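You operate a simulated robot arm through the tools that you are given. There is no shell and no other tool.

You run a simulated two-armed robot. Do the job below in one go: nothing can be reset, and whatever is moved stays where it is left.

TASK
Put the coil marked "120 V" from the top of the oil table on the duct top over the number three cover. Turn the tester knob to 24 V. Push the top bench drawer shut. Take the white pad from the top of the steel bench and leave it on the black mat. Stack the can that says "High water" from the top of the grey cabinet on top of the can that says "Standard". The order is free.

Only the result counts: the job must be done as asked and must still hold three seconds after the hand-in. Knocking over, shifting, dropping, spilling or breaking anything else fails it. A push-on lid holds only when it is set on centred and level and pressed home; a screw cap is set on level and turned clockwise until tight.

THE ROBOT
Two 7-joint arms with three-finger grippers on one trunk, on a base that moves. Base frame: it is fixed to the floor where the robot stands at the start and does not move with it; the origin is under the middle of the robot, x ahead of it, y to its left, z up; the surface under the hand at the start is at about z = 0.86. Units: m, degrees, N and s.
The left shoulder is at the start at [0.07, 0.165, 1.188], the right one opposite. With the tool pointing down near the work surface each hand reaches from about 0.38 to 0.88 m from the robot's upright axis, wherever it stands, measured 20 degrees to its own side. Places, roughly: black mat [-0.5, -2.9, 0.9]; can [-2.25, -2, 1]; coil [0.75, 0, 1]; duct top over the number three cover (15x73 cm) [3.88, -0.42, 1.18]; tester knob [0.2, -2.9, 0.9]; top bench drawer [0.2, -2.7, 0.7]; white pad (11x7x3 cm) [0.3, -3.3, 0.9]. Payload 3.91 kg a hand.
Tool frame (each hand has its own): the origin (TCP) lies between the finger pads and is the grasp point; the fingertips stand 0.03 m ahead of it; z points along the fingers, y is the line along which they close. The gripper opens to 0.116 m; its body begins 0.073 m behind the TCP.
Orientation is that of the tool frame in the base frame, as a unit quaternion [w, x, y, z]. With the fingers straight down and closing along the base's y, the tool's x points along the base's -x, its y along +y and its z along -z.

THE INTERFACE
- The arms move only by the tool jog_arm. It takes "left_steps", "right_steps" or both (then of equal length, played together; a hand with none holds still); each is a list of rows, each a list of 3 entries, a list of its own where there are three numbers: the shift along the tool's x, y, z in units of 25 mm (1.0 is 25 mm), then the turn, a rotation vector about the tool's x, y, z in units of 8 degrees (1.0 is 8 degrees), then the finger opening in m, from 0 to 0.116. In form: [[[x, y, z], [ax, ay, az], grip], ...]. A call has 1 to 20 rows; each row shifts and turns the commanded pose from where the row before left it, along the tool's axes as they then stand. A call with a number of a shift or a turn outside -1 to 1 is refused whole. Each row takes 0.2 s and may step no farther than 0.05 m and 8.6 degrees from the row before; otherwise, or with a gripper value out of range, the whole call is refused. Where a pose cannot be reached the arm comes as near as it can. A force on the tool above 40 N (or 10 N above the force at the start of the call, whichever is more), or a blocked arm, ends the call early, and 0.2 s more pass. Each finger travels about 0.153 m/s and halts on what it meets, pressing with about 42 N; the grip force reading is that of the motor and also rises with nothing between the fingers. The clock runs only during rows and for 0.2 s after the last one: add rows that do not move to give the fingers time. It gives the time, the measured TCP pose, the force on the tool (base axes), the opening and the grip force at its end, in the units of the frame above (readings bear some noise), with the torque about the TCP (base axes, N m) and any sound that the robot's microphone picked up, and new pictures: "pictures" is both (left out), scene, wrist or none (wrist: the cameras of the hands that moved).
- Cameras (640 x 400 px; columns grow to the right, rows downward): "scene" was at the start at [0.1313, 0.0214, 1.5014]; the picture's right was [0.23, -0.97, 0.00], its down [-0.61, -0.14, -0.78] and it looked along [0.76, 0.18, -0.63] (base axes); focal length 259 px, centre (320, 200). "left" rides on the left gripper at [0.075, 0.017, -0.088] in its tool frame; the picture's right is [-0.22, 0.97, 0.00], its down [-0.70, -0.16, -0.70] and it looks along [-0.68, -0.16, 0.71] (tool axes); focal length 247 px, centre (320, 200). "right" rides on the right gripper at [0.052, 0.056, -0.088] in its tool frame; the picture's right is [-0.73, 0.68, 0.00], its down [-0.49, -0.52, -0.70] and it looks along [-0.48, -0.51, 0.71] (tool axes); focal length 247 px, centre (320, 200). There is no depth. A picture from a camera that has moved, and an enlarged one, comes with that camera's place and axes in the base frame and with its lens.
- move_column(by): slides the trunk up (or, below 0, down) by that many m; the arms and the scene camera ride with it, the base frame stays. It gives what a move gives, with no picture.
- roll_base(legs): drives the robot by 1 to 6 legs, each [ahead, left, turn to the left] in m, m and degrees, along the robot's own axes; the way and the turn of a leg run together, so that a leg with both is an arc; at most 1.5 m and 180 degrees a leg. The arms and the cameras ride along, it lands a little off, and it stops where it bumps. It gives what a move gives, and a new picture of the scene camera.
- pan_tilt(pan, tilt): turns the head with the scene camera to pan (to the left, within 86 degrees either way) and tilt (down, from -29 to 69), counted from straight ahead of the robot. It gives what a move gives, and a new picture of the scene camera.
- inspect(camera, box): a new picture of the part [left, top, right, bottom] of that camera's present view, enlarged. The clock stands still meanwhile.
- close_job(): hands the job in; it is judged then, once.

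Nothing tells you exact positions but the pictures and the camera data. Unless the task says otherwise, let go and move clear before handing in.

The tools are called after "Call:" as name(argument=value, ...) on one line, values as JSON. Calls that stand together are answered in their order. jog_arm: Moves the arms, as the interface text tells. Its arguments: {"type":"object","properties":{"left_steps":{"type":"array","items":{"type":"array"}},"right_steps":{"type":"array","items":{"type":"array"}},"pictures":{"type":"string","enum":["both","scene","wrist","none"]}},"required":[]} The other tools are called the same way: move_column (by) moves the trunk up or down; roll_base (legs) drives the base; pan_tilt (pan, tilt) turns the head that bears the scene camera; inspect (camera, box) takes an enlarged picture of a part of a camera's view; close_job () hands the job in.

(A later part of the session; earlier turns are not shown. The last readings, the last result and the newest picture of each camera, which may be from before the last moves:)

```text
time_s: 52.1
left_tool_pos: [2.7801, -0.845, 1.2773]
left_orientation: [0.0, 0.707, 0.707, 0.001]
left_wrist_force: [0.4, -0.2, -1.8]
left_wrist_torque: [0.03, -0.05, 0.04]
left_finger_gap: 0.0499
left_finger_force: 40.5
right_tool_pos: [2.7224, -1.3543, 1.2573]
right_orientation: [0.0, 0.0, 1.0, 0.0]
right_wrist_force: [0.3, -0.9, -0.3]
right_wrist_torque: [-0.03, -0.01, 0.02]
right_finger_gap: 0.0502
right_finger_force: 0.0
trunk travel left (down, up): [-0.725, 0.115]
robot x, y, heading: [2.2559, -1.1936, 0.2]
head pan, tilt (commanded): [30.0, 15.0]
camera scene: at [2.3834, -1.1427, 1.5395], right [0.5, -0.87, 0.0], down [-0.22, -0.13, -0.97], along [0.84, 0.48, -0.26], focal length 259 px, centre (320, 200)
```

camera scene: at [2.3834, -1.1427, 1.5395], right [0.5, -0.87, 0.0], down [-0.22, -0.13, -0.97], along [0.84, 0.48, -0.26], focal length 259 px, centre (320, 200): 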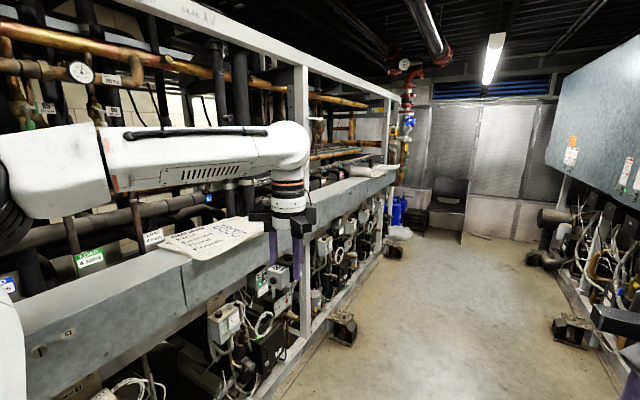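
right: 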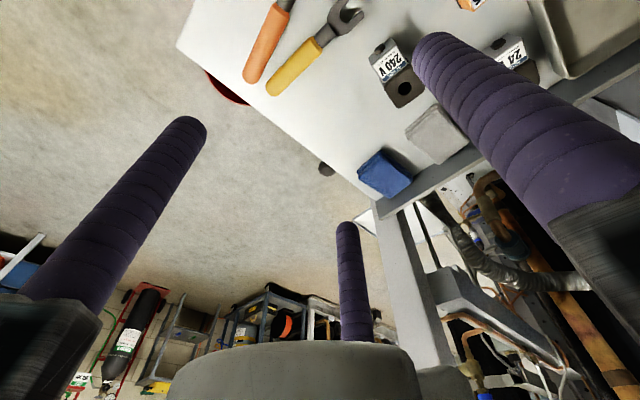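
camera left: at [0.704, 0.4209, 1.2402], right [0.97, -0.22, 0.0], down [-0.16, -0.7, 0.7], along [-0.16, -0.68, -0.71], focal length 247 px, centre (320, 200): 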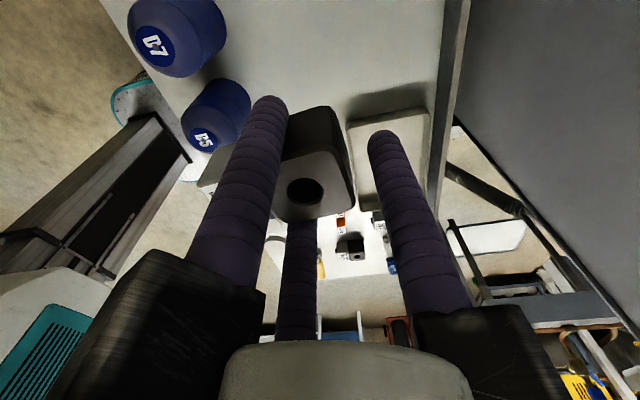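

Call:
inspect(camera="scene", box=[20, 160, 420, 400])

Call:
roll_base(legs=[[1.0, -0.03, 0]])

Call:
pan_tilt(pan=60, tilt=15)

```text
1.60 times, centred on (220, 280) of scene
camera zoom: at [2.3834, -1.1427, 1.5395], right [0.5, -0.87, 0.0], down [-0.22, -0.13, -0.97], along [0.84, 0.48, -0.26], focal length 415 px, centre (480, 72)
```

zoom: 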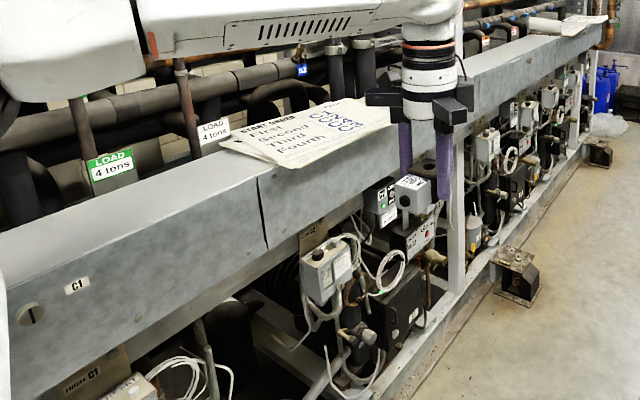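

```text
time_s: 57.3
left_tool_pos: [3.7846, -0.8638, 1.278]
left_orientation: [-0.001, 0.703, 0.711, 0.0]
left_wrist_force: [0.1, -0.8, -2.7]
left_wrist_torque: [-0.02, 0.0, 0.0]
left_finger_gap: 0.0498
left_finger_force: 40.2
right_tool_pos: [3.732, -1.3728, 1.259]
right_orientation: [0.0, -0.006, 1.0, 0.0]
right_wrist_force: [-0.4, -0.8, -0.3]
right_wrist_torque: [-0.01, 0.0, 0.0]
right_finger_gap: 0.0498
right_finger_force: 0.1
trunk travel left (down, up): [-0.725, 0.115]
robot x, y, heading: [3.2612, -1.2132, 0.9]
head pan, tilt (commanded): [30.0, 15.0]
camera scene: at [3.3915, -1.1651, 1.5395], right [0.51, -0.86, 0.0], down [-0.22, -0.13, -0.97], along [0.83, 0.49, -0.26], focal length 259 px, centre (320, 200)
```

scene: 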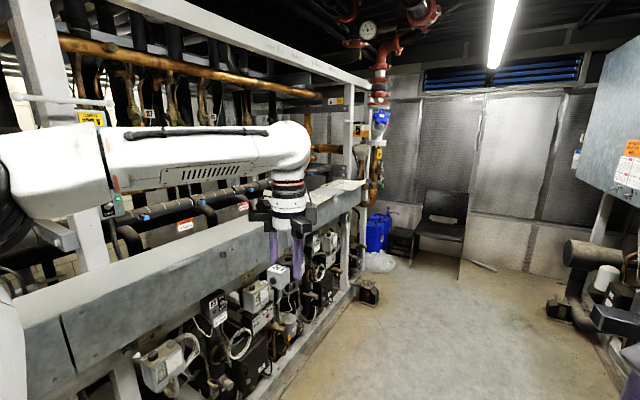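

```text
time_s: 58.2
left_tool_pos: [3.7843, -0.8644, 1.2778]
left_orientation: [0.0, 0.703, 0.711, 0.0]
left_wrist_force: [0.1, 0.1, -2.6]
left_wrist_torque: [-0.01, -0.04, -0.04]
left_finger_gap: 0.0499
left_finger_force: 39.8
right_tool_pos: [3.7328, -1.3729, 1.2594]
right_orientation: [0.0, -0.006, 1.0, 0.0]
right_wrist_force: [0.2, 1.0, -0.5]
right_wrist_torque: [-0.01, 0.01, -0.02]
right_finger_gap: 0.0501
right_finger_force: 0.1
trunk travel left (down, up): [-0.725, 0.115]
robot x, y, heading: [3.2642, -1.2158, 0.7]
head pan, tilt (commanded): [60.0, 15.0]
camera scene: at [3.3572, -1.1313, 1.5395], right [0.87, -0.49, 0.0], down [-0.13, -0.23, -0.97], along [0.47, 0.84, -0.26], focal length 259 px, centre (320, 200)
```

scene: 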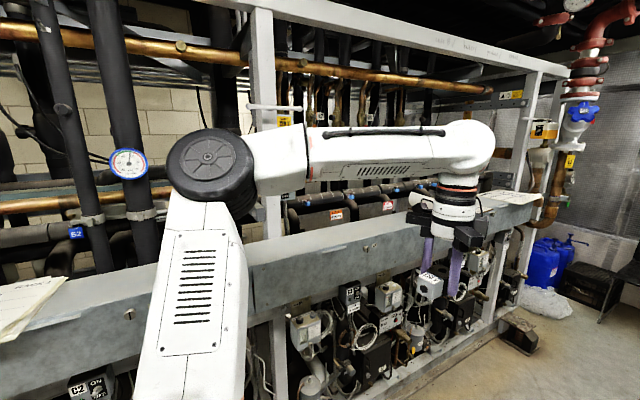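

Call:
inspect(camera="scene", box=[240, 180, 560, 330])

Call:
inspect(camera="scene", box=[0, 240, 300, 400])

```text
2.00 times, centred on (400, 255) of scene
camera zoom: at [3.3572, -1.1313, 1.5395], right [0.87, -0.49, 0.0], down [-0.13, -0.23, -0.97], along [0.47, 0.84, -0.26], focal length 518 px, centre (160, 90)
```

zoom: 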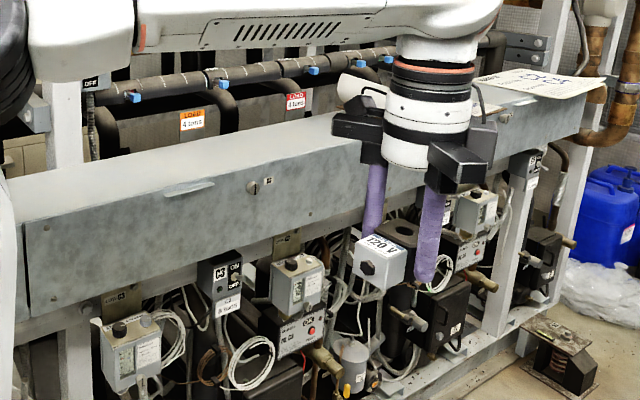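

```text
2.13 times, centred on (150, 320) of scene
camera zoom: at [3.3572, -1.1313, 1.5395], right [0.87, -0.49, 0.0], down [-0.13, -0.23, -0.97], along [0.47, 0.84, -0.26], focal length 553 px, centre (683, -56)
```

zoom: 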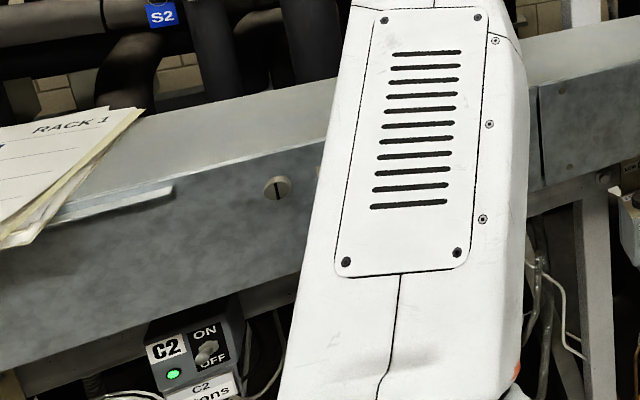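

The C3 switch and label confirm that the cover right of the joint is number three. I check the right side of the aisle before turning here.

Call:
pan_tilt(pan=-50, tilt=20)

Call:
move_column(by=0.11)

```text
time_s: 60.1
left_tool_pos: [3.7852, -0.8639, 1.2785]
left_orientation: [0.0, 0.703, 0.711, 0.0]
left_wrist_force: [1.2, -0.5, -1.4]
left_wrist_torque: [-0.03, -0.05, -0.01]
left_finger_gap: 0.0497
left_finger_force: 39.5
right_tool_pos: [3.734, -1.3728, 1.2585]
right_orientation: [0.0, -0.006, 1.0, 0.0]
right_wrist_force: [-0.4, 0.7, -0.2]
right_wrist_torque: [0.01, 0.0, 0.02]
right_finger_gap: 0.0501
right_finger_force: 0.0
trunk travel left (down, up): [-0.725, 0.115]
robot x, y, heading: [3.2626, -1.2123, 0.9]
head pan, tilt (commanded): [-50.0, 20.0]
camera scene: at [3.3724, -1.2833, 1.5314], right [-0.76, -0.65, 0.0], down [-0.22, 0.26, -0.94], along [0.61, -0.71, -0.34], focal length 259 px, centre (320, 200)
```

scene: 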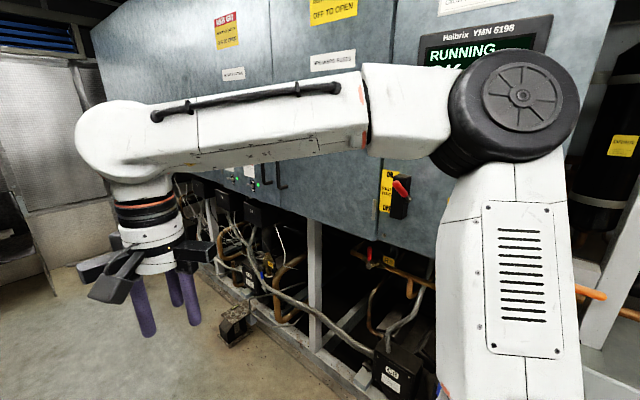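

```text
time_s: 61.5
left_tool_pos: [3.7853, -0.8652, 1.3865]
left_orientation: [-0.001, 0.703, 0.712, 0.0]
left_wrist_force: [-0.4, 0.1, -2.0]
left_wrist_torque: [-0.03, -0.01, -0.01]
left_finger_gap: 0.0499
left_finger_force: 39.5
right_tool_pos: [3.7335, -1.3726, 1.3686]
right_orientation: [0.0, -0.007, 1.0, 0.0]
right_wrist_force: [-0.1, -0.9, 0.0]
right_wrist_torque: [-0.02, 0.02, -0.05]
right_finger_gap: 0.0498
right_finger_force: 0.0
trunk travel left (down, up): [-0.835, 0.005]
robot x, y, heading: [3.2642, -1.2174, 1.0]
head pan, tilt (commanded): [-50.0, 20.0]
```

Both sides leave room for a turn on the spot. I drive on to x ≈ 4.0 and turn left to face the duct.

Call:
roll_base(legs=[[0, 0, -1], [0.72, 0, 0], [0, 0, 45], [0, 0, 45]])

Call:
pan_tilt(pan=10, tilt=35)

```text
time_s: 69.9
left_tool_pos: [3.6262, -0.6936, 1.3879]
left_orientation: [0.0, 0.005, 1.0, 0.001]
left_wrist_force: [-0.6, -0.5, -1.4]
left_wrist_torque: [0.03, 0.02, -0.02]
left_finger_gap: 0.0496
left_finger_force: 39.6
right_tool_pos: [4.134, -0.7563, 1.3683]
right_orientation: [0.0, -0.703, 0.711, -0.001]
right_wrist_force: [0.4, 0.2, -0.1]
right_wrist_torque: [0.02, 0.0, -0.02]
right_finger_gap: 0.05
right_finger_force: 0.0
trunk travel left (down, up): [-0.835, 0.005]
robot x, y, heading: [3.9665, -1.2197, 89.1]
head pan, tilt (commanded): [-50.0, 20.0]
camera scene: at [4.0352, -1.1112, 1.6413], right [0.63, -0.77, 0.0], down [-0.26, -0.22, -0.94], along [0.73, 0.6, -0.34], focal length 259 px, centre (320, 200)
```

scene: 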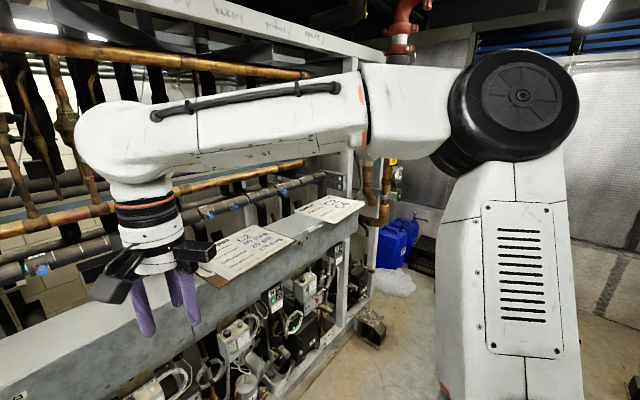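

```text
time_s: 71.2
left_tool_pos: [3.6255, -0.6929, 1.388]
left_orientation: [0.001, 0.005, 1.0, 0.0]
left_wrist_force: [0.3, 0.3, -2.7]
left_wrist_torque: [0.04, 0.0, 0.0]
left_finger_gap: 0.0497
left_finger_force: 39.6
right_tool_pos: [4.1336, -0.7569, 1.3681]
right_orientation: [0.0, -0.704, 0.711, 0.0]
right_wrist_force: [0.5, -0.2, 0.9]
right_wrist_torque: [-0.01, 0.0, 0.02]
right_finger_gap: 0.0501
right_finger_force: 0.1
trunk travel left (down, up): [-0.835, 0.005]
robot x, y, heading: [3.9666, -1.2231, 89.6]
head pan, tilt (commanded): [10.0, 35.0]
camera scene: at [3.9484, -1.0835, 1.6175], right [0.99, 0.16, 0.0], down [0.09, -0.57, -0.82], along [-0.13, 0.81, -0.57], focal length 259 px, centre (320, 200)
```

scene: 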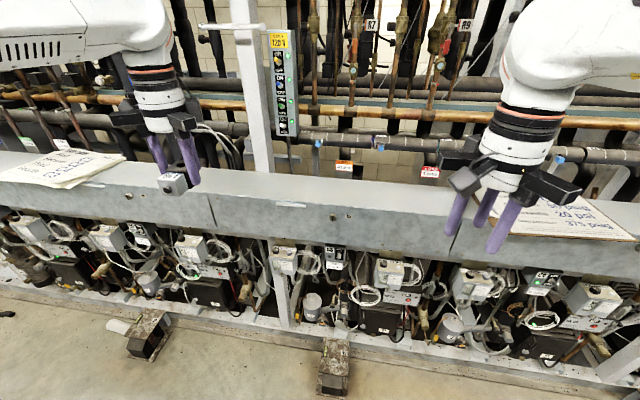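

I'm facing the duct now. I zoom in to measure the top surface over cover three.

Call:
inspect(camera="scene", box=[130, 130, 490, 300])

Call:
inspect(camera="left", box=[0, 0, 640, 400])

```text
1.78 times, centred on (310, 215) of scene
camera zoom: at [3.9484, -1.0835, 1.6175], right [0.99, 0.16, 0.0], down [0.09, -0.57, -0.82], along [-0.13, 0.81, -0.57], focal length 461 px, centre (338, 173)
```

zoom: 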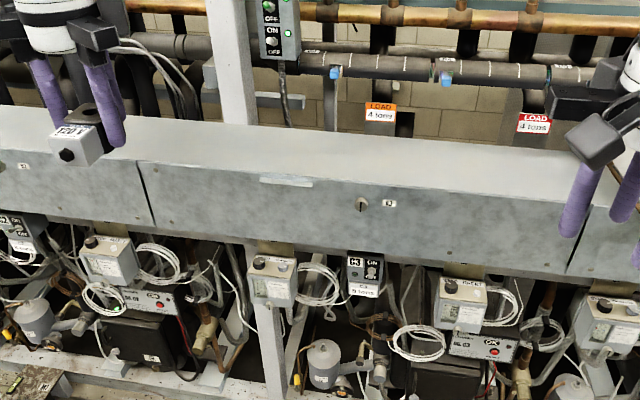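

```text
1.00 times, centred on (320, 200) of left (not enlarged: the box is as wide or as high as the picture)
camera zoom: at [3.5511, -0.6755, 1.4752], right [0.23, 0.97, 0.0], down [0.69, -0.17, 0.7], along [0.68, -0.16, -0.71], focal length 247 px, centre (320, 200)
```

zoom: 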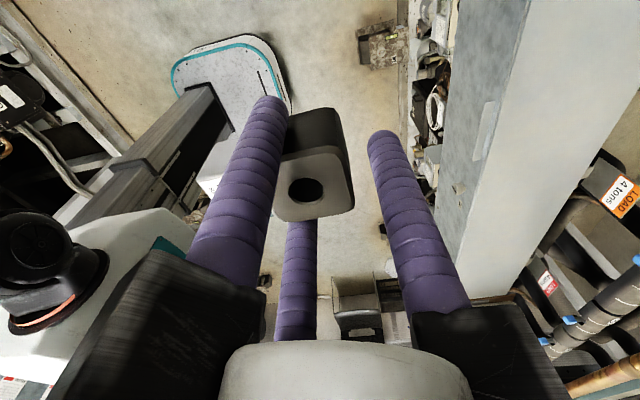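

Cover three spans x 3.50–4.24 and its top spans y −0.485 to −0.335 at z 1.18. A post and a switch box stand behind it near x 3.6–3.76, so I will set the coil near x 3.92. First I bring the base closer and to the right.

Call:
roll_base(legs=[[0, -0.13, 0.5], [0.17, 0, 0]])

```text
time_s: 73.5
left_tool_pos: [3.754, -0.5314, 1.3901]
left_orientation: [0.0, 0.004, 1.0, 0.002]
left_wrist_force: [0.1, -0.1, -2.0]
left_wrist_torque: [0.09, 0.0, -0.02]
left_finger_gap: 0.0499
left_finger_force: 39.8
right_tool_pos: [4.2623, -0.5918, 1.3691]
right_orientation: [0.001, -0.705, 0.709, 0.001]
right_wrist_force: [0.9, -0.7, 0.0]
right_wrist_torque: [0.05, -0.04, -0.01]
right_finger_gap: 0.0502
right_finger_force: 0.0
trunk travel left (down, up): [-0.835, 0.005]
robot x, y, heading: [4.0945, -1.0511, 89.3]
head pan, tilt (commanded): [10.0, 35.0]
camera scene: at [4.0784, -0.92, 1.6179], right [0.99, 0.17, 0.0], down [0.1, -0.56, -0.82], along [-0.14, 0.81, -0.57], focal length 259 px, centre (320, 200)
```

scene: 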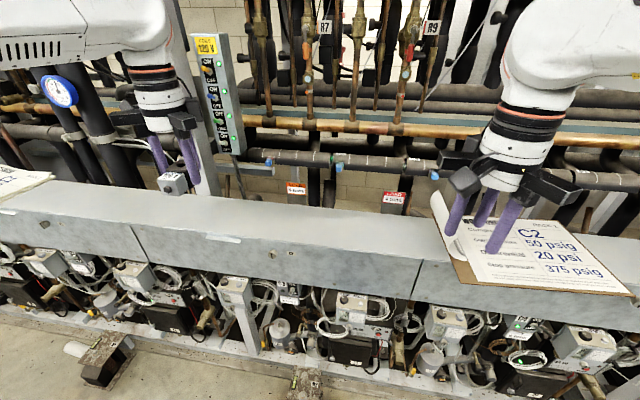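

Call:
jog_arm(left_steps=[[[-0.9, 0, 0], [0, 0, 0], 0.01], [[-0.95, 0, 0], [0, 0, 0], 0.01], [[-0.95, 0, 0], [0, 0, 0], 0.01], [[-0.95, 0, 0], [0, 0, 0], 0.01], [[-0.95, 0, 0], [0, 0, 0], 0.01], [[-0.95, 0, 0], [0, 0, 0], 0.01], [[-0.95, 0.3, 0], [0, 0, 0], 0.01], [[0, 0.8, 0], [0, 0, 0], 0.01], [[0, 0.8, 0], [0, 0, 0], 0.01], [[0, 0.8, 0], [0, 0, 0], 0.01], [[0, 0.8, 0], [0, 0, 0], 0.01], [[0, 0.8, 0], [0, 0, 0], 0.01], [[0, 0.7, 0], [0, 0, 0], 0.01], [[0, 0.3, 0], [0, 0, 0], 0.01], [[0, 0, 0], [0, 0, 0], 0.01]], pictures="both")

```text
time_s: 76.7
left_tool_pos: [3.9197, -0.3956, 1.391]
left_orientation: [0.0, 0.003, 1.0, 0.0]
left_wrist_force: [-0.3, -0.1, -1.3]
left_wrist_torque: [0.09, -0.03, -0.01]
left_finger_gap: 0.0497
left_finger_force: 39.5
right_tool_pos: [4.2619, -0.5888, 1.3698]
right_orientation: [-0.001, -0.705, 0.709, 0.0]
right_wrist_force: [0.4, -1.0, 0.8]
right_wrist_torque: [-0.02, 0.0, -0.01]
right_finger_gap: 0.0498
right_finger_force: 0.0
trunk travel left (down, up): [-0.835, 0.005]
robot x, y, heading: [4.096, -1.0547, 89.7]
head pan, tilt (commanded): [10.0, 35.0]
camera scene: at [4.0787, -0.916, 1.6175], right [0.99, 0.17, 0.0], down [0.1, -0.57, -0.82], along [-0.14, 0.81, -0.57], focal length 259 px, centre (320, 200)
camera left: at [3.8452, -0.378, 1.4772], right [0.23, 0.97, 0.0], down [0.7, -0.17, 0.7], along [0.68, -0.16, -0.71], focal length 247 px, centre (320, 200)
```

scene: 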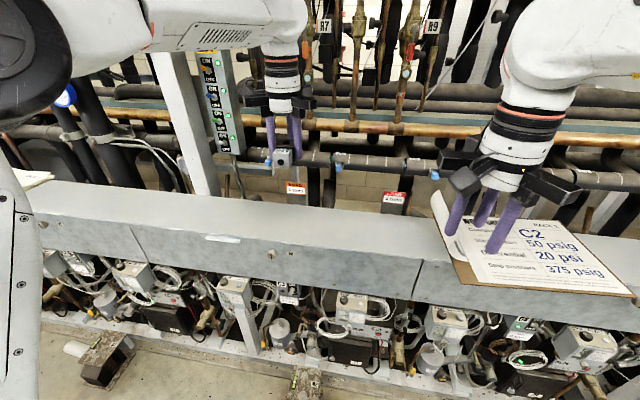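
left: 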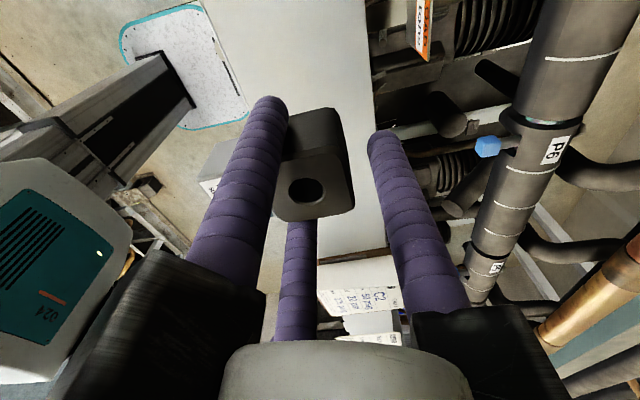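

The coil is over the duct and clear of the pipes behind. I lower it quickly most of the way, then feel for contact.

Call:
jog_arm(left_steps=[[[0, 0, 0.6], [0, 0, 0], 0.01], [[0, 0, 0.8], [0, 0, 0], 0.01], [[0, 0, 0.8], [0, 0, 0], 0.01], [[0, 0, 0.8], [0, 0, 0], 0.01], [[0, 0, 0.8], [0, 0, 0], 0.01], [[0, 0, 0.8], [0, 0, 0], 0.01], [[0, 0, 0.8], [0, 0, 0], 0.01], [[0, 0, 0.6], [0, 0, 0], 0.01], [[0, 0, 0], [0, 0, 0], 0.01]], pictures="both")

```text
time_s: 78.7
left_tool_pos: [3.922, -0.3955, 1.238]
left_orientation: [0.0, 0.004, 1.0, 0.0]
left_wrist_force: [-0.5, -0.1, -3.4]
left_wrist_torque: [0.05, 0.02, -0.02]
left_finger_gap: 0.0501
left_finger_force: 39.3
right_tool_pos: [4.2627, -0.588, 1.3686]
right_orientation: [0.0, -0.706, 0.708, 0.0]
right_wrist_force: [0.3, 0.0, -0.3]
right_wrist_torque: [0.02, 0.05, 0.03]
right_finger_gap: 0.0499
right_finger_force: 0.0
trunk travel left (down, up): [-0.835, 0.005]
robot x, y, heading: [4.0945, -1.0543, 89.6]
head pan, tilt (commanded): [10.0, 35.0]
camera scene: at [4.0789, -0.9156, 1.6175], right [0.99, 0.17, 0.0], down [0.1, -0.57, -0.82], along [-0.14, 0.81, -0.57], focal length 259 px, centre (320, 200)
camera left: at [3.847, -0.3772, 1.3241], right [0.23, 0.97, 0.0], down [0.7, -0.16, 0.7], along [0.68, -0.16, -0.71], focal length 247 px, centre (320, 200)
```

scene: 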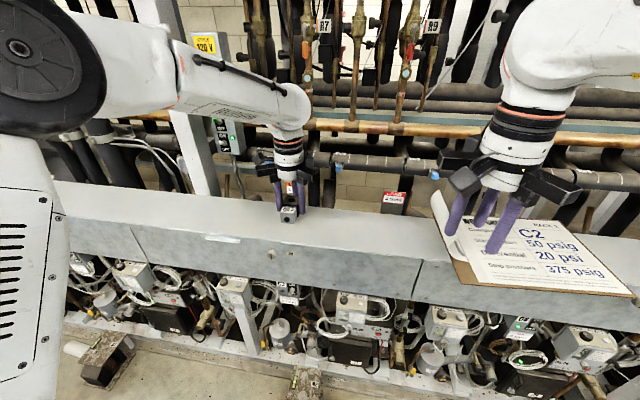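
left: 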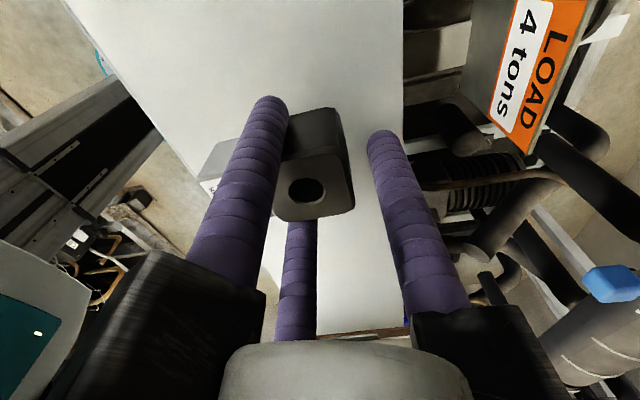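

Call:
jog_arm(left_steps=[[[0, 0, 0.2], [0, 0, 0], 0.01], [[0, 0, 0.2], [0, 0, 0], 0.01], [[0, 0, 0.2], [0, 0, 0], 0.01], [[0, 0, 0.1], [0, 0, 0], 0.01], [[0, 0, 0], [0, 0, 0], 0.01]], pictures="none")

Call:
jog_arm(left_steps=[[[0, 0, 0.1], [0, 0, 0], 0.01], [[0, 0, 0], [0, 0, 0], 0.01]], pictures="none")

Call:
jog_arm(left_steps=[[[0, 0, 0.08], [0, 0, 0], 0.01], [[0, 0, 0], [0, 0, 0], 0.01]], pictures="wrist")

```text
time_s: 79.9
left_tool_pos: [3.9208, -0.3945, 1.2218]
left_orientation: [0.0, 0.004, 1.0, 0.0]
left_wrist_force: [1.0, 0.2, -1.9]
left_wrist_torque: [0.07, 0.04, 0.01]
left_finger_gap: 0.0496
left_finger_force: 39.8
right_tool_pos: [4.2625, -0.5883, 1.3686]
right_orientation: [0.0, -0.705, 0.709, 0.0]
right_wrist_force: [0.1, 1.0, 0.3]
right_wrist_torque: [0.01, 0.0, -0.05]
right_finger_gap: 0.0499
right_finger_force: 0.1
trunk travel left (down, up): [-0.835, 0.005]
robot x, y, heading: [4.0986, -1.0532, 89.5]
head pan, tilt (commanded): [10.0, 35.0]
```

```text
time_s: 80.5
left_tool_pos: [3.9221, -0.3965, 1.2204]
left_orientation: [0.0, 0.004, 1.0, 0.002]
left_wrist_force: [-1.9, 1.4, 6.5]
left_wrist_torque: [-0.12, 0.04, -0.05]
left_finger_gap: 0.0499
left_finger_force: 39.3
right_tool_pos: [4.2625, -0.5884, 1.368]
right_orientation: [0.0, -0.706, 0.708, 0.001]
right_wrist_force: [0.0, -0.2, 1.0]
right_wrist_torque: [0.01, 0.02, 0.0]
right_finger_gap: 0.0503
right_finger_force: 0.1
trunk travel left (down, up): [-0.835, 0.005]
robot x, y, heading: [4.0991, -1.0563, 89.7]
head pan, tilt (commanded): [10.0, 35.0]
```

```text
time_s: 81.1
left_tool_pos: [3.9211, -0.3953, 1.2194]
left_orientation: [0.0, 0.004, 1.0, 0.002]
left_wrist_force: [-1.5, 5.6, 26.0]
left_wrist_torque: [-0.52, 0.05, -0.04]
left_finger_gap: 0.0499
left_finger_force: 39.8
right_tool_pos: [4.2637, -0.5906, 1.3689]
right_orientation: [0.001, -0.705, 0.709, 0.001]
right_wrist_force: [0.6, -0.3, -1.2]
right_wrist_torque: [0.02, 0.0, 0.0]
right_finger_gap: 0.0501
right_finger_force: 0.0
trunk travel left (down, up): [-0.835, 0.005]
robot x, y, heading: [4.093, -1.0529, 89.7]
head pan, tilt (commanded): [10.0, 35.0]
camera left: at [3.8471, -0.3785, 1.3074], right [0.23, 0.97, 0.01], down [0.69, -0.17, 0.7], along [0.68, -0.16, -0.72], focal length 247 px, centre (320, 200)
```

left: 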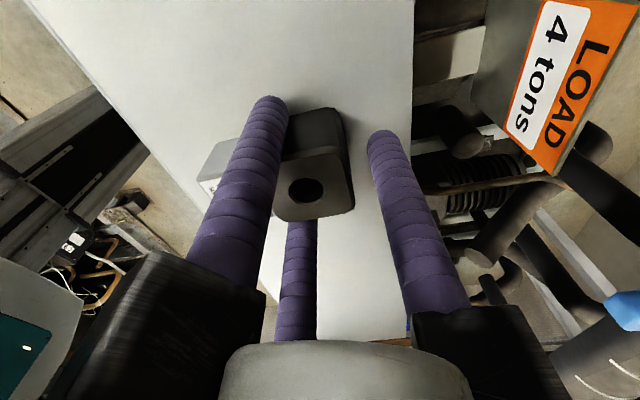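

The coil has touched down (26 N upward). I ease off slightly, open the fingers and check it stays put.

Call:
jog_arm(left_steps=[[[0, 0, -0.08], [0, 0, 0], 0.01], [[0, 0, 0], [0, 0, 0], 0.05], [[0, 0, 0], [0, 0, 0], 0.06], [[0, 0, 0], [0, 0, 0], 0.075], [[0, 0, 0], [0, 0, 0], 0.085], [[0, 0, 0], [0, 0, 0], 0.085]], pictures="wrist")

```text
time_s: 82.5
left_tool_pos: [3.921, -0.3968, 1.2197]
left_orientation: [0.0, 0.004, 1.0, -0.001]
left_wrist_force: [-1.0, -0.1, -0.6]
left_wrist_torque: [0.01, -0.01, -0.03]
left_finger_gap: 0.0849
left_finger_force: 0.0
right_tool_pos: [4.2622, -0.589, 1.3683]
right_orientation: [0.0, -0.706, 0.709, 0.001]
right_wrist_force: [0.4, -0.2, 0.4]
right_wrist_torque: [-0.01, 0.03, 0.01]
right_finger_gap: 0.0502
right_finger_force: 0.0
trunk travel left (down, up): [-0.835, 0.005]
robot x, y, heading: [4.0942, -1.0551, 89.3]
head pan, tilt (commanded): [10.0, 35.0]
camera left: at [3.8466, -0.378, 1.3067], right [0.23, 0.97, 0.0], down [0.7, -0.17, 0.7], along [0.68, -0.16, -0.71], focal length 247 px, centre (320, 200)
```

left: 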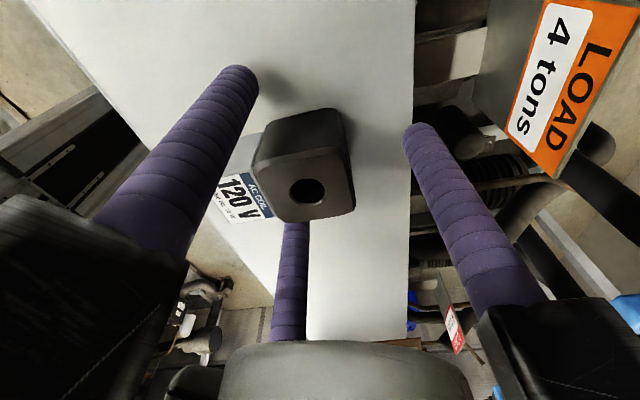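

The coil stands on the duct top, about 2 cm inside the front edge. I raise the hand straight up and verify.

Call:
jog_arm(left_steps=[[[0, 0, -0.4], [0, 0, 0], 0.09], [[0, 0, -0.6], [0, 0, 0], 0.09], [[0, 0, -1], [0, 0, 0], 0.09], [[0, 0, -1], [0, 0, 0], 0.09], [[0, 0, -1], [0, 0, 0], 0.09], [[0, 0, -1], [0, 0, 0], 0.09], [[0, 0, -1], [0, 0, 0], 0.09], [[0, 0, -1], [0, 0, 0], 0.09], [[0, -1, 0], [0, 0, 0], 0.09], [[0, -1, 0], [0, 0, 0], 0.09], [[0, -1, 0], [0, 0, 0], 0.09], [[0, -1, 0], [0, 0, 0], 0.09], [[0.5, -1, 0], [0, 0, 0], 0.09], [[1, 0, 0], [0, 0, 0], 0.09], [[1, 0, 0], [0, 0, 0], 0.09], [[1, 0, 0], [0, 0, 0], 0.09]], pictures="scene")

Call:
inspect(camera="scene", box=[200, 150, 440, 300])

```text
time_s: 85.9
left_tool_pos: [3.8323, -0.5208, 1.3943]
left_orientation: [0.001, 0.003, 1.0, 0.001]
left_wrist_force: [0.0, 0.0, -1.4]
left_wrist_torque: [0.03, 0.01, 0.0]
left_finger_gap: 0.0897
left_finger_force: 0.0
right_tool_pos: [4.2606, -0.5908, 1.3684]
right_orientation: [0.001, -0.705, 0.709, 0.001]
right_wrist_force: [-1.5, 0.4, 0.6]
right_wrist_torque: [0.0, -0.03, -0.02]
right_finger_gap: 0.05
right_finger_force: 0.0
trunk travel left (down, up): [-0.835, 0.005]
robot x, y, heading: [4.0944, -1.0526, 89.9]
head pan, tilt (commanded): [10.0, 35.0]
camera scene: at [4.0777, -0.917, 1.6176], right [0.99, 0.17, 0.0], down [0.1, -0.57, -0.82], along [-0.14, 0.81, -0.57], focal length 259 px, centre (320, 200)
```

scene: 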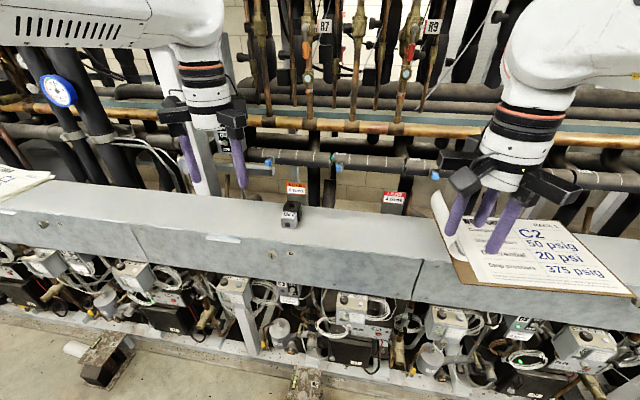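

```text
2.67 times, centred on (320, 225) of scene
camera zoom: at [4.0777, -0.917, 1.6176], right [0.99, 0.17, 0.0], down [0.1, -0.57, -0.82], along [-0.14, 0.81, -0.57], focal length 691 px, centre (320, 133)
```

zoom: 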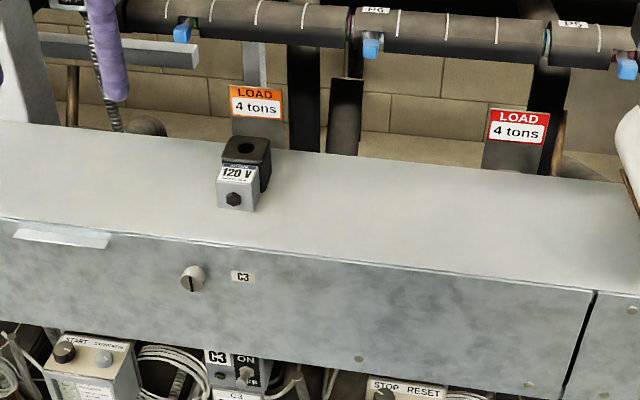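

The coil rests on the duct top directly over the C3 cover. Next I back off, turn to face down the aisle (−x) and drive toward the steel bench.

Call:
roll_base(legs=[[-0.17, 0, 0], [0, 0, 45], [0, 0, 45]])

Call:
pan_tilt(pan=0, tilt=20)

```text
time_s: 91.5
left_tool_pos: [3.5537, -1.475, 1.3947]
left_orientation: [0.0, -0.696, 0.718, 0.0]
left_wrist_force: [-0.2, 0.4, -0.1]
left_wrist_torque: [-0.03, 0.02, 0.0]
left_finger_gap: 0.0901
left_finger_force: 0.0
right_tool_pos: [3.6327, -1.0465, 1.368]
right_orientation: [0.0, 1.0, -0.014, 0.0]
right_wrist_force: [0.2, 0.2, 0.4]
right_wrist_torque: [0.01, 0.03, 0.02]
right_finger_gap: 0.0502
right_finger_force: 0.0
trunk travel left (down, up): [-0.835, 0.005]
robot x, y, heading: [4.0943, -1.2261, 178.5]
head pan, tilt (commanded): [10.0, 35.0]
camera scene: at [3.9548, -1.2345, 1.6175], right [-0.14, 0.99, 0.0], down [0.57, 0.08, -0.82], along [-0.81, -0.12, -0.57], focal length 259 px, centre (320, 200)
```

scene: 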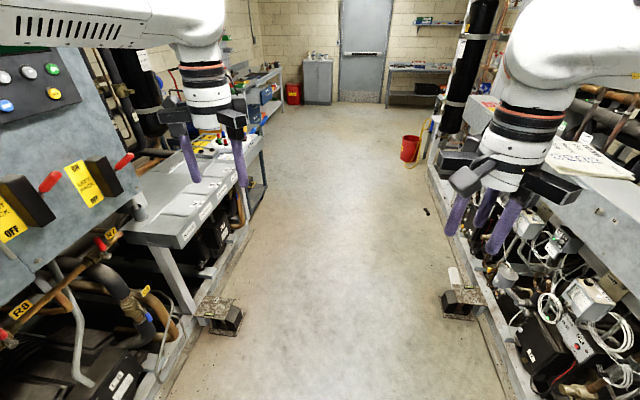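

```text
time_s: 92.3
left_tool_pos: [3.554, -1.4748, 1.3933]
left_orientation: [0.001, -0.697, 0.717, 0.001]
left_wrist_force: [-0.3, 0.3, -0.3]
left_wrist_torque: [0.02, 0.01, -0.02]
left_finger_gap: 0.09
left_finger_force: 0.0
right_tool_pos: [3.6329, -1.0472, 1.3689]
right_orientation: [0.0, 1.0, -0.015, 0.0]
right_wrist_force: [0.1, -0.1, -0.6]
right_wrist_torque: [0.06, -0.01, 0.02]
right_finger_gap: 0.05
right_finger_force: 0.1
trunk travel left (down, up): [-0.835, 0.005]
robot x, y, heading: [4.0951, -1.2256, 178.4]
head pan, tilt (commanded): [0.0, 20.0]
camera scene: at [3.949, -1.2199, 1.6413], right [0.03, 1.0, 0.0], down [0.34, -0.01, -0.94], along [-0.94, 0.03, -0.34], focal length 259 px, centre (320, 200)
```

scene: 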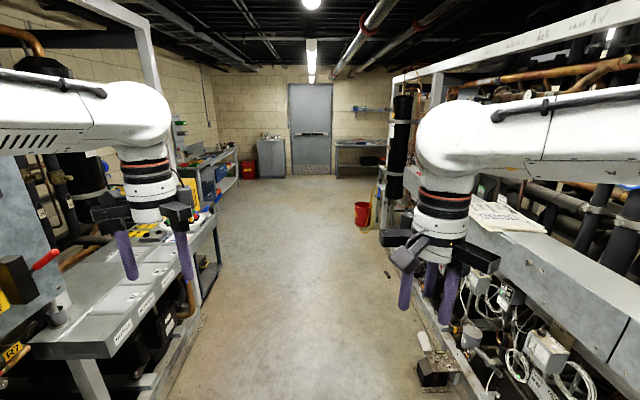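

Call:
roll_base(legs=[[0, 0, 1.5], [1.4, -0.05, 0], [1.4, 0, 0], [1.0, 0, 0]])

Call:
pan_tilt(pan=60, tilt=20)

```text
time_s: 110.9
left_tool_pos: [-0.2227, -1.4723, 1.3955]
left_orientation: [0.001, 0.709, -0.705, 0.0]
left_wrist_force: [0.1, -0.7, 0.3]
left_wrist_torque: [-0.01, 0.0, -0.02]
left_finger_gap: 0.09
left_finger_force: 0.1
right_tool_pos: [-0.1586, -1.0425, 1.3688]
right_orientation: [0.0, 1.0, 0.002, -0.002]
right_wrist_force: [1.1, 0.1, -0.9]
right_wrist_torque: [-0.02, 0.02, 0.03]
right_finger_gap: 0.0502
right_finger_force: 0.1
trunk travel left (down, up): [-0.835, 0.005]
robot x, y, heading: [0.3095, -1.2016, -179.6]
head pan, tilt (commanded): [0.0, 20.0]
camera scene: at [0.1637, -1.203, 1.6415], right [-0.01, 1.0, 0.0], down [0.34, 0.0, -0.94], along [-0.94, 0.0, -0.34], focal length 259 px, centre (320, 200)
```

scene: 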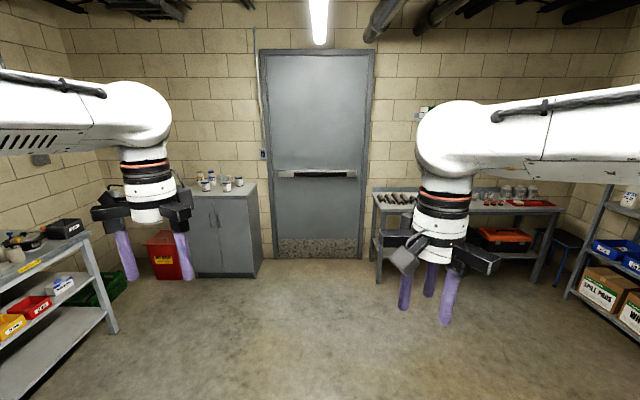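

```text
time_s: 112.2
left_tool_pos: [-0.2227, -1.4731, 1.3941]
left_orientation: [0.0, 0.709, -0.705, 0.0]
left_wrist_force: [-0.6, -0.3, 0.5]
left_wrist_torque: [-0.01, 0.02, -0.02]
left_finger_gap: 0.0898
left_finger_force: 0.0
right_tool_pos: [-0.1604, -1.0418, 1.3689]
right_orientation: [0.0, 1.0, 0.003, 0.0]
right_wrist_force: [0.1, -0.4, 0.1]
right_wrist_torque: [0.0, -0.02, 0.02]
right_finger_gap: 0.0497
right_finger_force: 0.0
trunk travel left (down, up): [-0.835, 0.005]
robot x, y, heading: [0.3083, -1.2063, -179.6]
head pan, tilt (commanded): [60.0, 20.0]
camera scene: at [0.2096, -1.2834, 1.6414], right [-0.87, 0.5, 0.0], down [0.17, 0.3, -0.94], along [-0.47, -0.82, -0.34], focal length 259 px, centre (320, 200)
```

scene: 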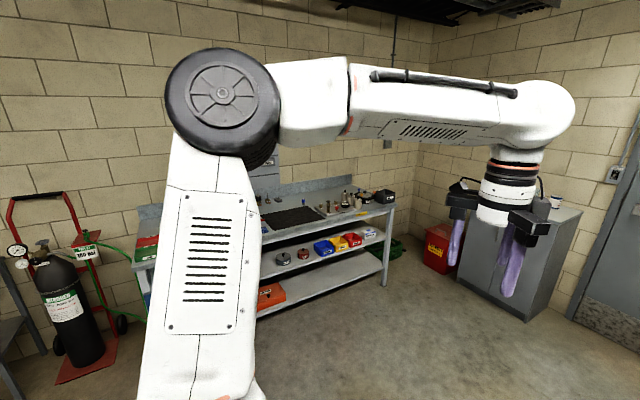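

I turn to face the bench and move closer for a good look.

Call:
roll_base(legs=[[0, 0, 45], [0, 0, 44.6], [0.55, 0, 0]])

Call:
pan_tilt(pan=0, tilt=30)

Call:
pan_tilt(pan=-35, tilt=30)

```text
time_s: 119.5
left_tool_pos: [0.5571, -2.2867, 1.3944]
left_orientation: [0.0, 1.0, -0.009, 0.0]
left_wrist_force: [0.4, -0.1, -0.3]
left_wrist_torque: [0.02, 0.0, 0.02]
left_finger_gap: 0.09
left_finger_force: 0.0
right_tool_pos: [0.1302, -2.2123, 1.3687]
right_orientation: [0.001, 0.713, 0.701, -0.001]
right_wrist_force: [-0.8, -0.4, 0.1]
right_wrist_torque: [0.0, -0.02, 0.01]
right_finger_gap: 0.0502
right_finger_force: 0.0
trunk travel left (down, up): [-0.835, 0.005]
robot x, y, heading: [0.3016, -1.748, -91.2]
head pan, tilt (commanded): [60.0, 20.0]
camera scene: at [0.3772, -1.844, 1.6415], right [-0.52, -0.86, 0.0], down [-0.29, 0.18, -0.94], along [0.81, -0.48, -0.34], focal length 259 px, centre (320, 200)
```

scene: 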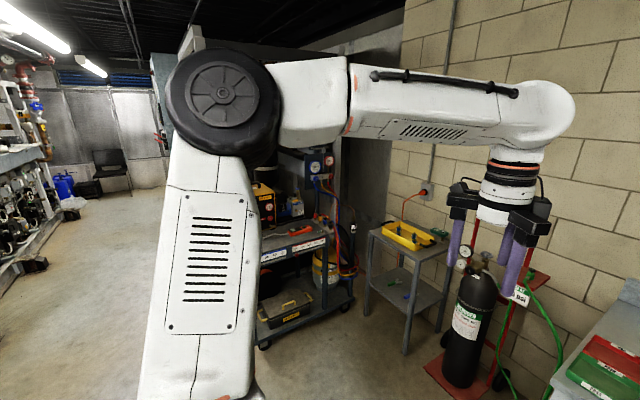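

```text
time_s: 120.8
left_tool_pos: [0.5561, -2.2874, 1.3937]
left_orientation: [0.001, 1.0, -0.008, 0.0]
left_wrist_force: [-0.1, -0.8, 0.0]
left_wrist_torque: [0.01, 0.0, -0.03]
left_finger_gap: 0.0898
left_finger_force: 0.2
right_tool_pos: [0.129, -2.2125, 1.3684]
right_orientation: [0.001, 0.713, 0.701, 0.0]
right_wrist_force: [0.0, 0.1, 0.4]
right_wrist_torque: [0.01, 0.0, -0.06]
right_finger_gap: 0.0501
right_finger_force: 0.1
trunk travel left (down, up): [-0.835, 0.005]
robot x, y, heading: [0.2992, -1.752, -90.9]
head pan, tilt (commanded): [0.0, 30.0]
camera scene: at [0.2958, -1.8882, 1.6253], right [-1.0, 0.02, 0.0], down [0.01, 0.5, -0.87], along [-0.01, -0.87, -0.5], focal length 259 px, centre (320, 200)
```

scene: 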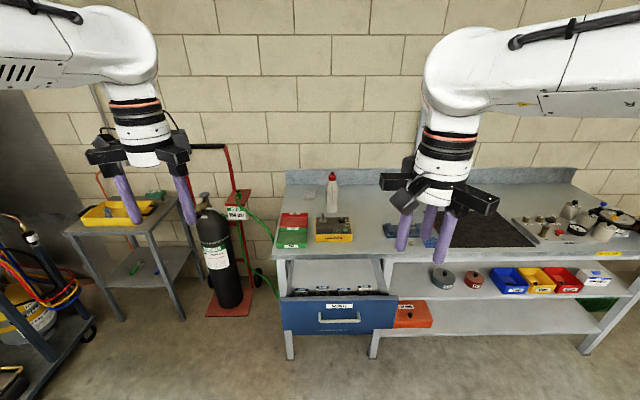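

```text
time_s: 121.8
left_tool_pos: [0.5569, -2.2873, 1.3941]
left_orientation: [0.001, 1.0, -0.009, -0.001]
left_wrist_force: [-0.1, -0.5, 0.0]
left_wrist_torque: [0.02, 0.0, -0.02]
left_finger_gap: 0.0902
left_finger_force: 0.1
right_tool_pos: [0.1302, -2.2127, 1.3687]
right_orientation: [0.001, 0.713, 0.701, -0.001]
right_wrist_force: [-0.3, -0.6, 0.0]
right_wrist_torque: [-0.02, 0.0, -0.01]
right_finger_gap: 0.0501
right_finger_force: 0.0
trunk travel left (down, up): [-0.835, 0.005]
robot x, y, heading: [0.2995, -1.7497, -91.0]
head pan, tilt (commanded): [-35.0, 30.0]
camera scene: at [0.2443, -1.8708, 1.6253], right [-0.81, 0.59, 0.0], down [0.29, 0.4, -0.87], along [-0.51, -0.7, -0.5], focal length 259 px, centre (320, 200)
```

scene: 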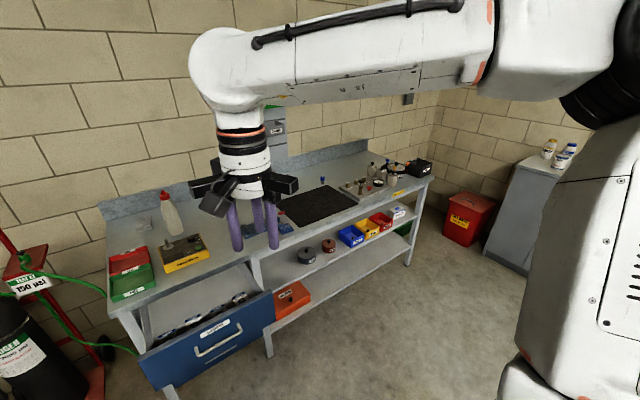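

I zoom into the bench top to identify the tester, pad, mat and drawer.

Call:
pan_tilt(pan=0, tilt=30)

Call:
inspect(camera="scene", box=[260, 150, 420, 260])

Call:
inspect(camera="scene", box=[380, 170, 640, 300])

Call:
inspect(camera="scene", box=[260, 230, 420, 370])

```text
time_s: 122.8
left_tool_pos: [0.5571, -2.2873, 1.3935]
left_orientation: [0.0, 1.0, -0.009, 0.0]
left_wrist_force: [0.6, 0.9, 0.4]
left_wrist_torque: [0.01, -0.02, -0.01]
left_finger_gap: 0.0899
left_finger_force: 0.1
right_tool_pos: [0.1298, -2.2141, 1.3681]
right_orientation: [0.0, 0.713, 0.701, -0.001]
right_wrist_force: [0.4, 1.1, -0.2]
right_wrist_torque: [0.0, 0.0, -0.02]
right_finger_gap: 0.0502
right_finger_force: 0.0
trunk travel left (down, up): [-0.835, 0.005]
robot x, y, heading: [0.2997, -1.7492, -91.1]
head pan, tilt (commanded): [0.0, 30.0]
camera scene: at [0.2956, -1.8881, 1.6253], right [-1.0, 0.02, 0.0], down [0.01, 0.5, -0.87], along [-0.02, -0.87, -0.5], focal length 259 px, centre (320, 200)
```

scene: 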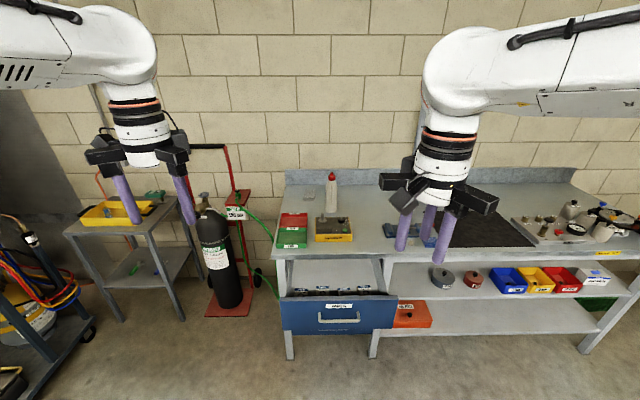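

```text
3.64 times, centred on (340, 205) of scene
camera zoom: at [0.2956, -1.8881, 1.6253], right [-1.0, 0.02, 0.0], down [0.01, 0.5, -0.87], along [-0.02, -0.87, -0.5], focal length 943 px, centre (247, 182)
```

zoom: 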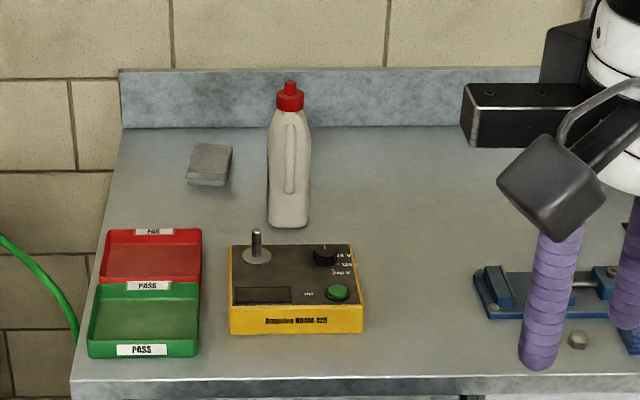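

```text
2.46 times, centred on (510, 235) of scene
camera zoom: at [0.2956, -1.8881, 1.6253], right [-1.0, 0.02, 0.0], down [0.01, 0.5, -0.87], along [-0.02, -0.87, -0.5], focal length 638 px, centre (-148, 114)
```

zoom: 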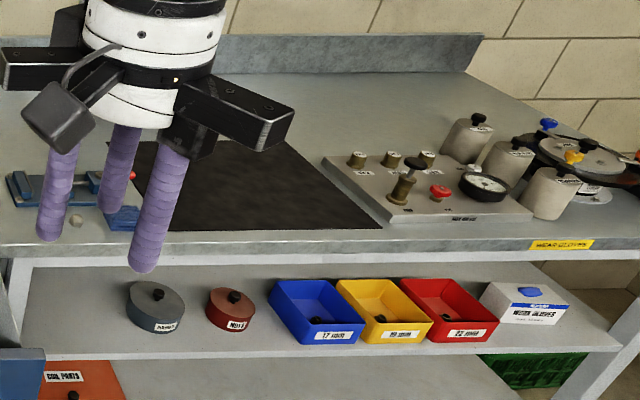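

```text
2.86 times, centred on (340, 300) of scene
camera zoom: at [0.2956, -1.8881, 1.6253], right [-1.0, 0.02, 0.0], down [0.01, 0.5, -0.87], along [-0.02, -0.87, -0.5], focal length 741 px, centre (263, -86)
```

zoom: 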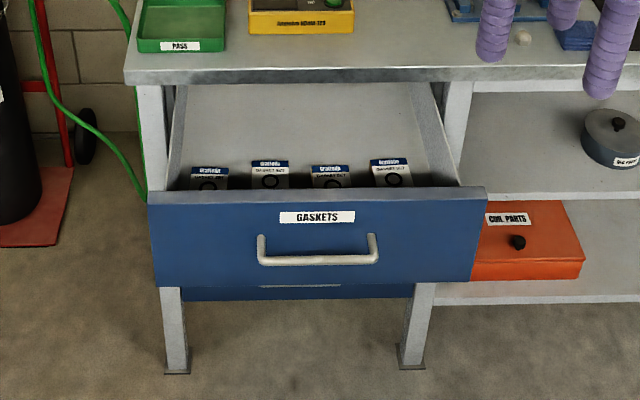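

The top drawer ("GASKETS") is pulled out, the yellow tester has a black knob marked 24/120/240 V, and the pad lies behind the red/green trays. I check the wrist cameras for a second angle on the drawer front.

Call:
inspect(camera="right", box=[0, 0, 640, 400])

Call:
inspect(camera="left", box=[0, 0, 640, 400])

Call:
move_column(by=-0.35)

Call:
pan_tilt(pan=0, tilt=25)

```text
1.00 times, centred on (320, 200) of right (not enlarged: the box is as wide or as high as the picture)
camera zoom: at [0.1865, -2.1616, 1.4566], right [0.67, -0.74, 0.0], down [-0.53, -0.48, 0.7], along [-0.52, -0.47, -0.71], focal length 247 px, centre (320, 200)
```

zoom: 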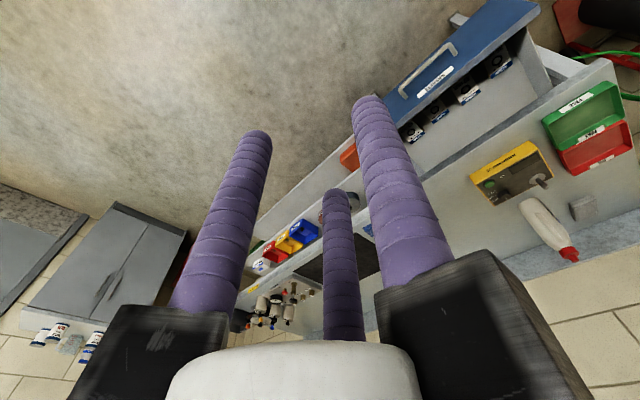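

```text
1.00 times, centred on (320, 200) of left (not enlarged: the box is as wide or as high as the picture)
camera zoom: at [0.6312, -2.305, 1.4813], right [-0.24, -0.97, 0.0], down [-0.69, 0.17, 0.7], along [-0.68, 0.17, -0.71], focal length 247 px, centre (320, 200)
```

zoom: 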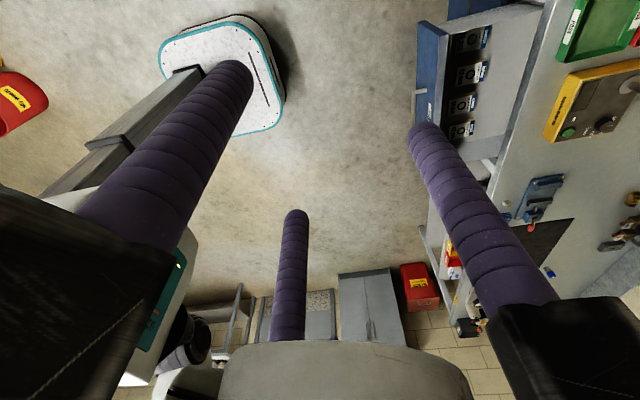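

```text
time_s: 126.2
left_tool_pos: [0.5567, -2.2877, 1.0442]
left_orientation: [0.0, 1.0, -0.009, 0.0]
left_wrist_force: [0.2, 0.1, -0.4]
left_wrist_torque: [-0.02, 0.01, -0.01]
left_finger_gap: 0.0898
left_finger_force: 0.1
right_tool_pos: [0.1289, -2.2139, 1.0184]
right_orientation: [0.001, 0.713, 0.701, 0.0]
right_wrist_force: [-0.4, 0.3, 0.5]
right_wrist_torque: [0.0, 0.01, 0.01]
right_finger_gap: 0.0501
right_finger_force: 0.0
trunk travel left (down, up): [-0.485, 0.355]
robot x, y, heading: [0.2996, -1.7502, -91.1]
head pan, tilt (commanded): [0.0, 30.0]
```

```text
time_s: 126.9
left_tool_pos: [0.5577, -2.2868, 1.0429]
left_orientation: [0.001, 1.0, -0.009, 0.0]
left_wrist_force: [0.0, 0.3, 0.1]
left_wrist_torque: [0.01, -0.02, 0.0]
left_finger_gap: 0.0897
left_finger_force: 0.0
right_tool_pos: [0.1299, -2.2121, 1.0186]
right_orientation: [0.001, 0.712, 0.702, 0.0]
right_wrist_force: [-0.1, 0.5, 0.7]
right_wrist_torque: [0.02, 0.0, -0.02]
right_finger_gap: 0.05
right_finger_force: 0.1
trunk travel left (down, up): [-0.485, 0.355]
robot x, y, heading: [0.2996, -1.7459, -90.9]
head pan, tilt (commanded): [0.0, 25.0]
camera scene: at [0.2957, -1.8897, 1.2832], right [-1.0, 0.02, 0.0], down [0.01, 0.42, -0.91], along [-0.02, -0.91, -0.42], focal length 259 px, centre (320, 200)
```

scene: 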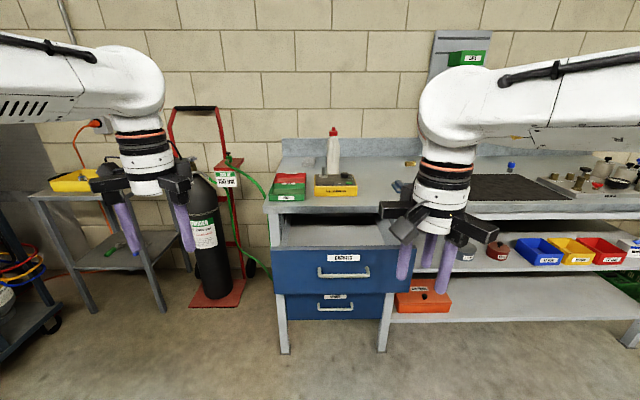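

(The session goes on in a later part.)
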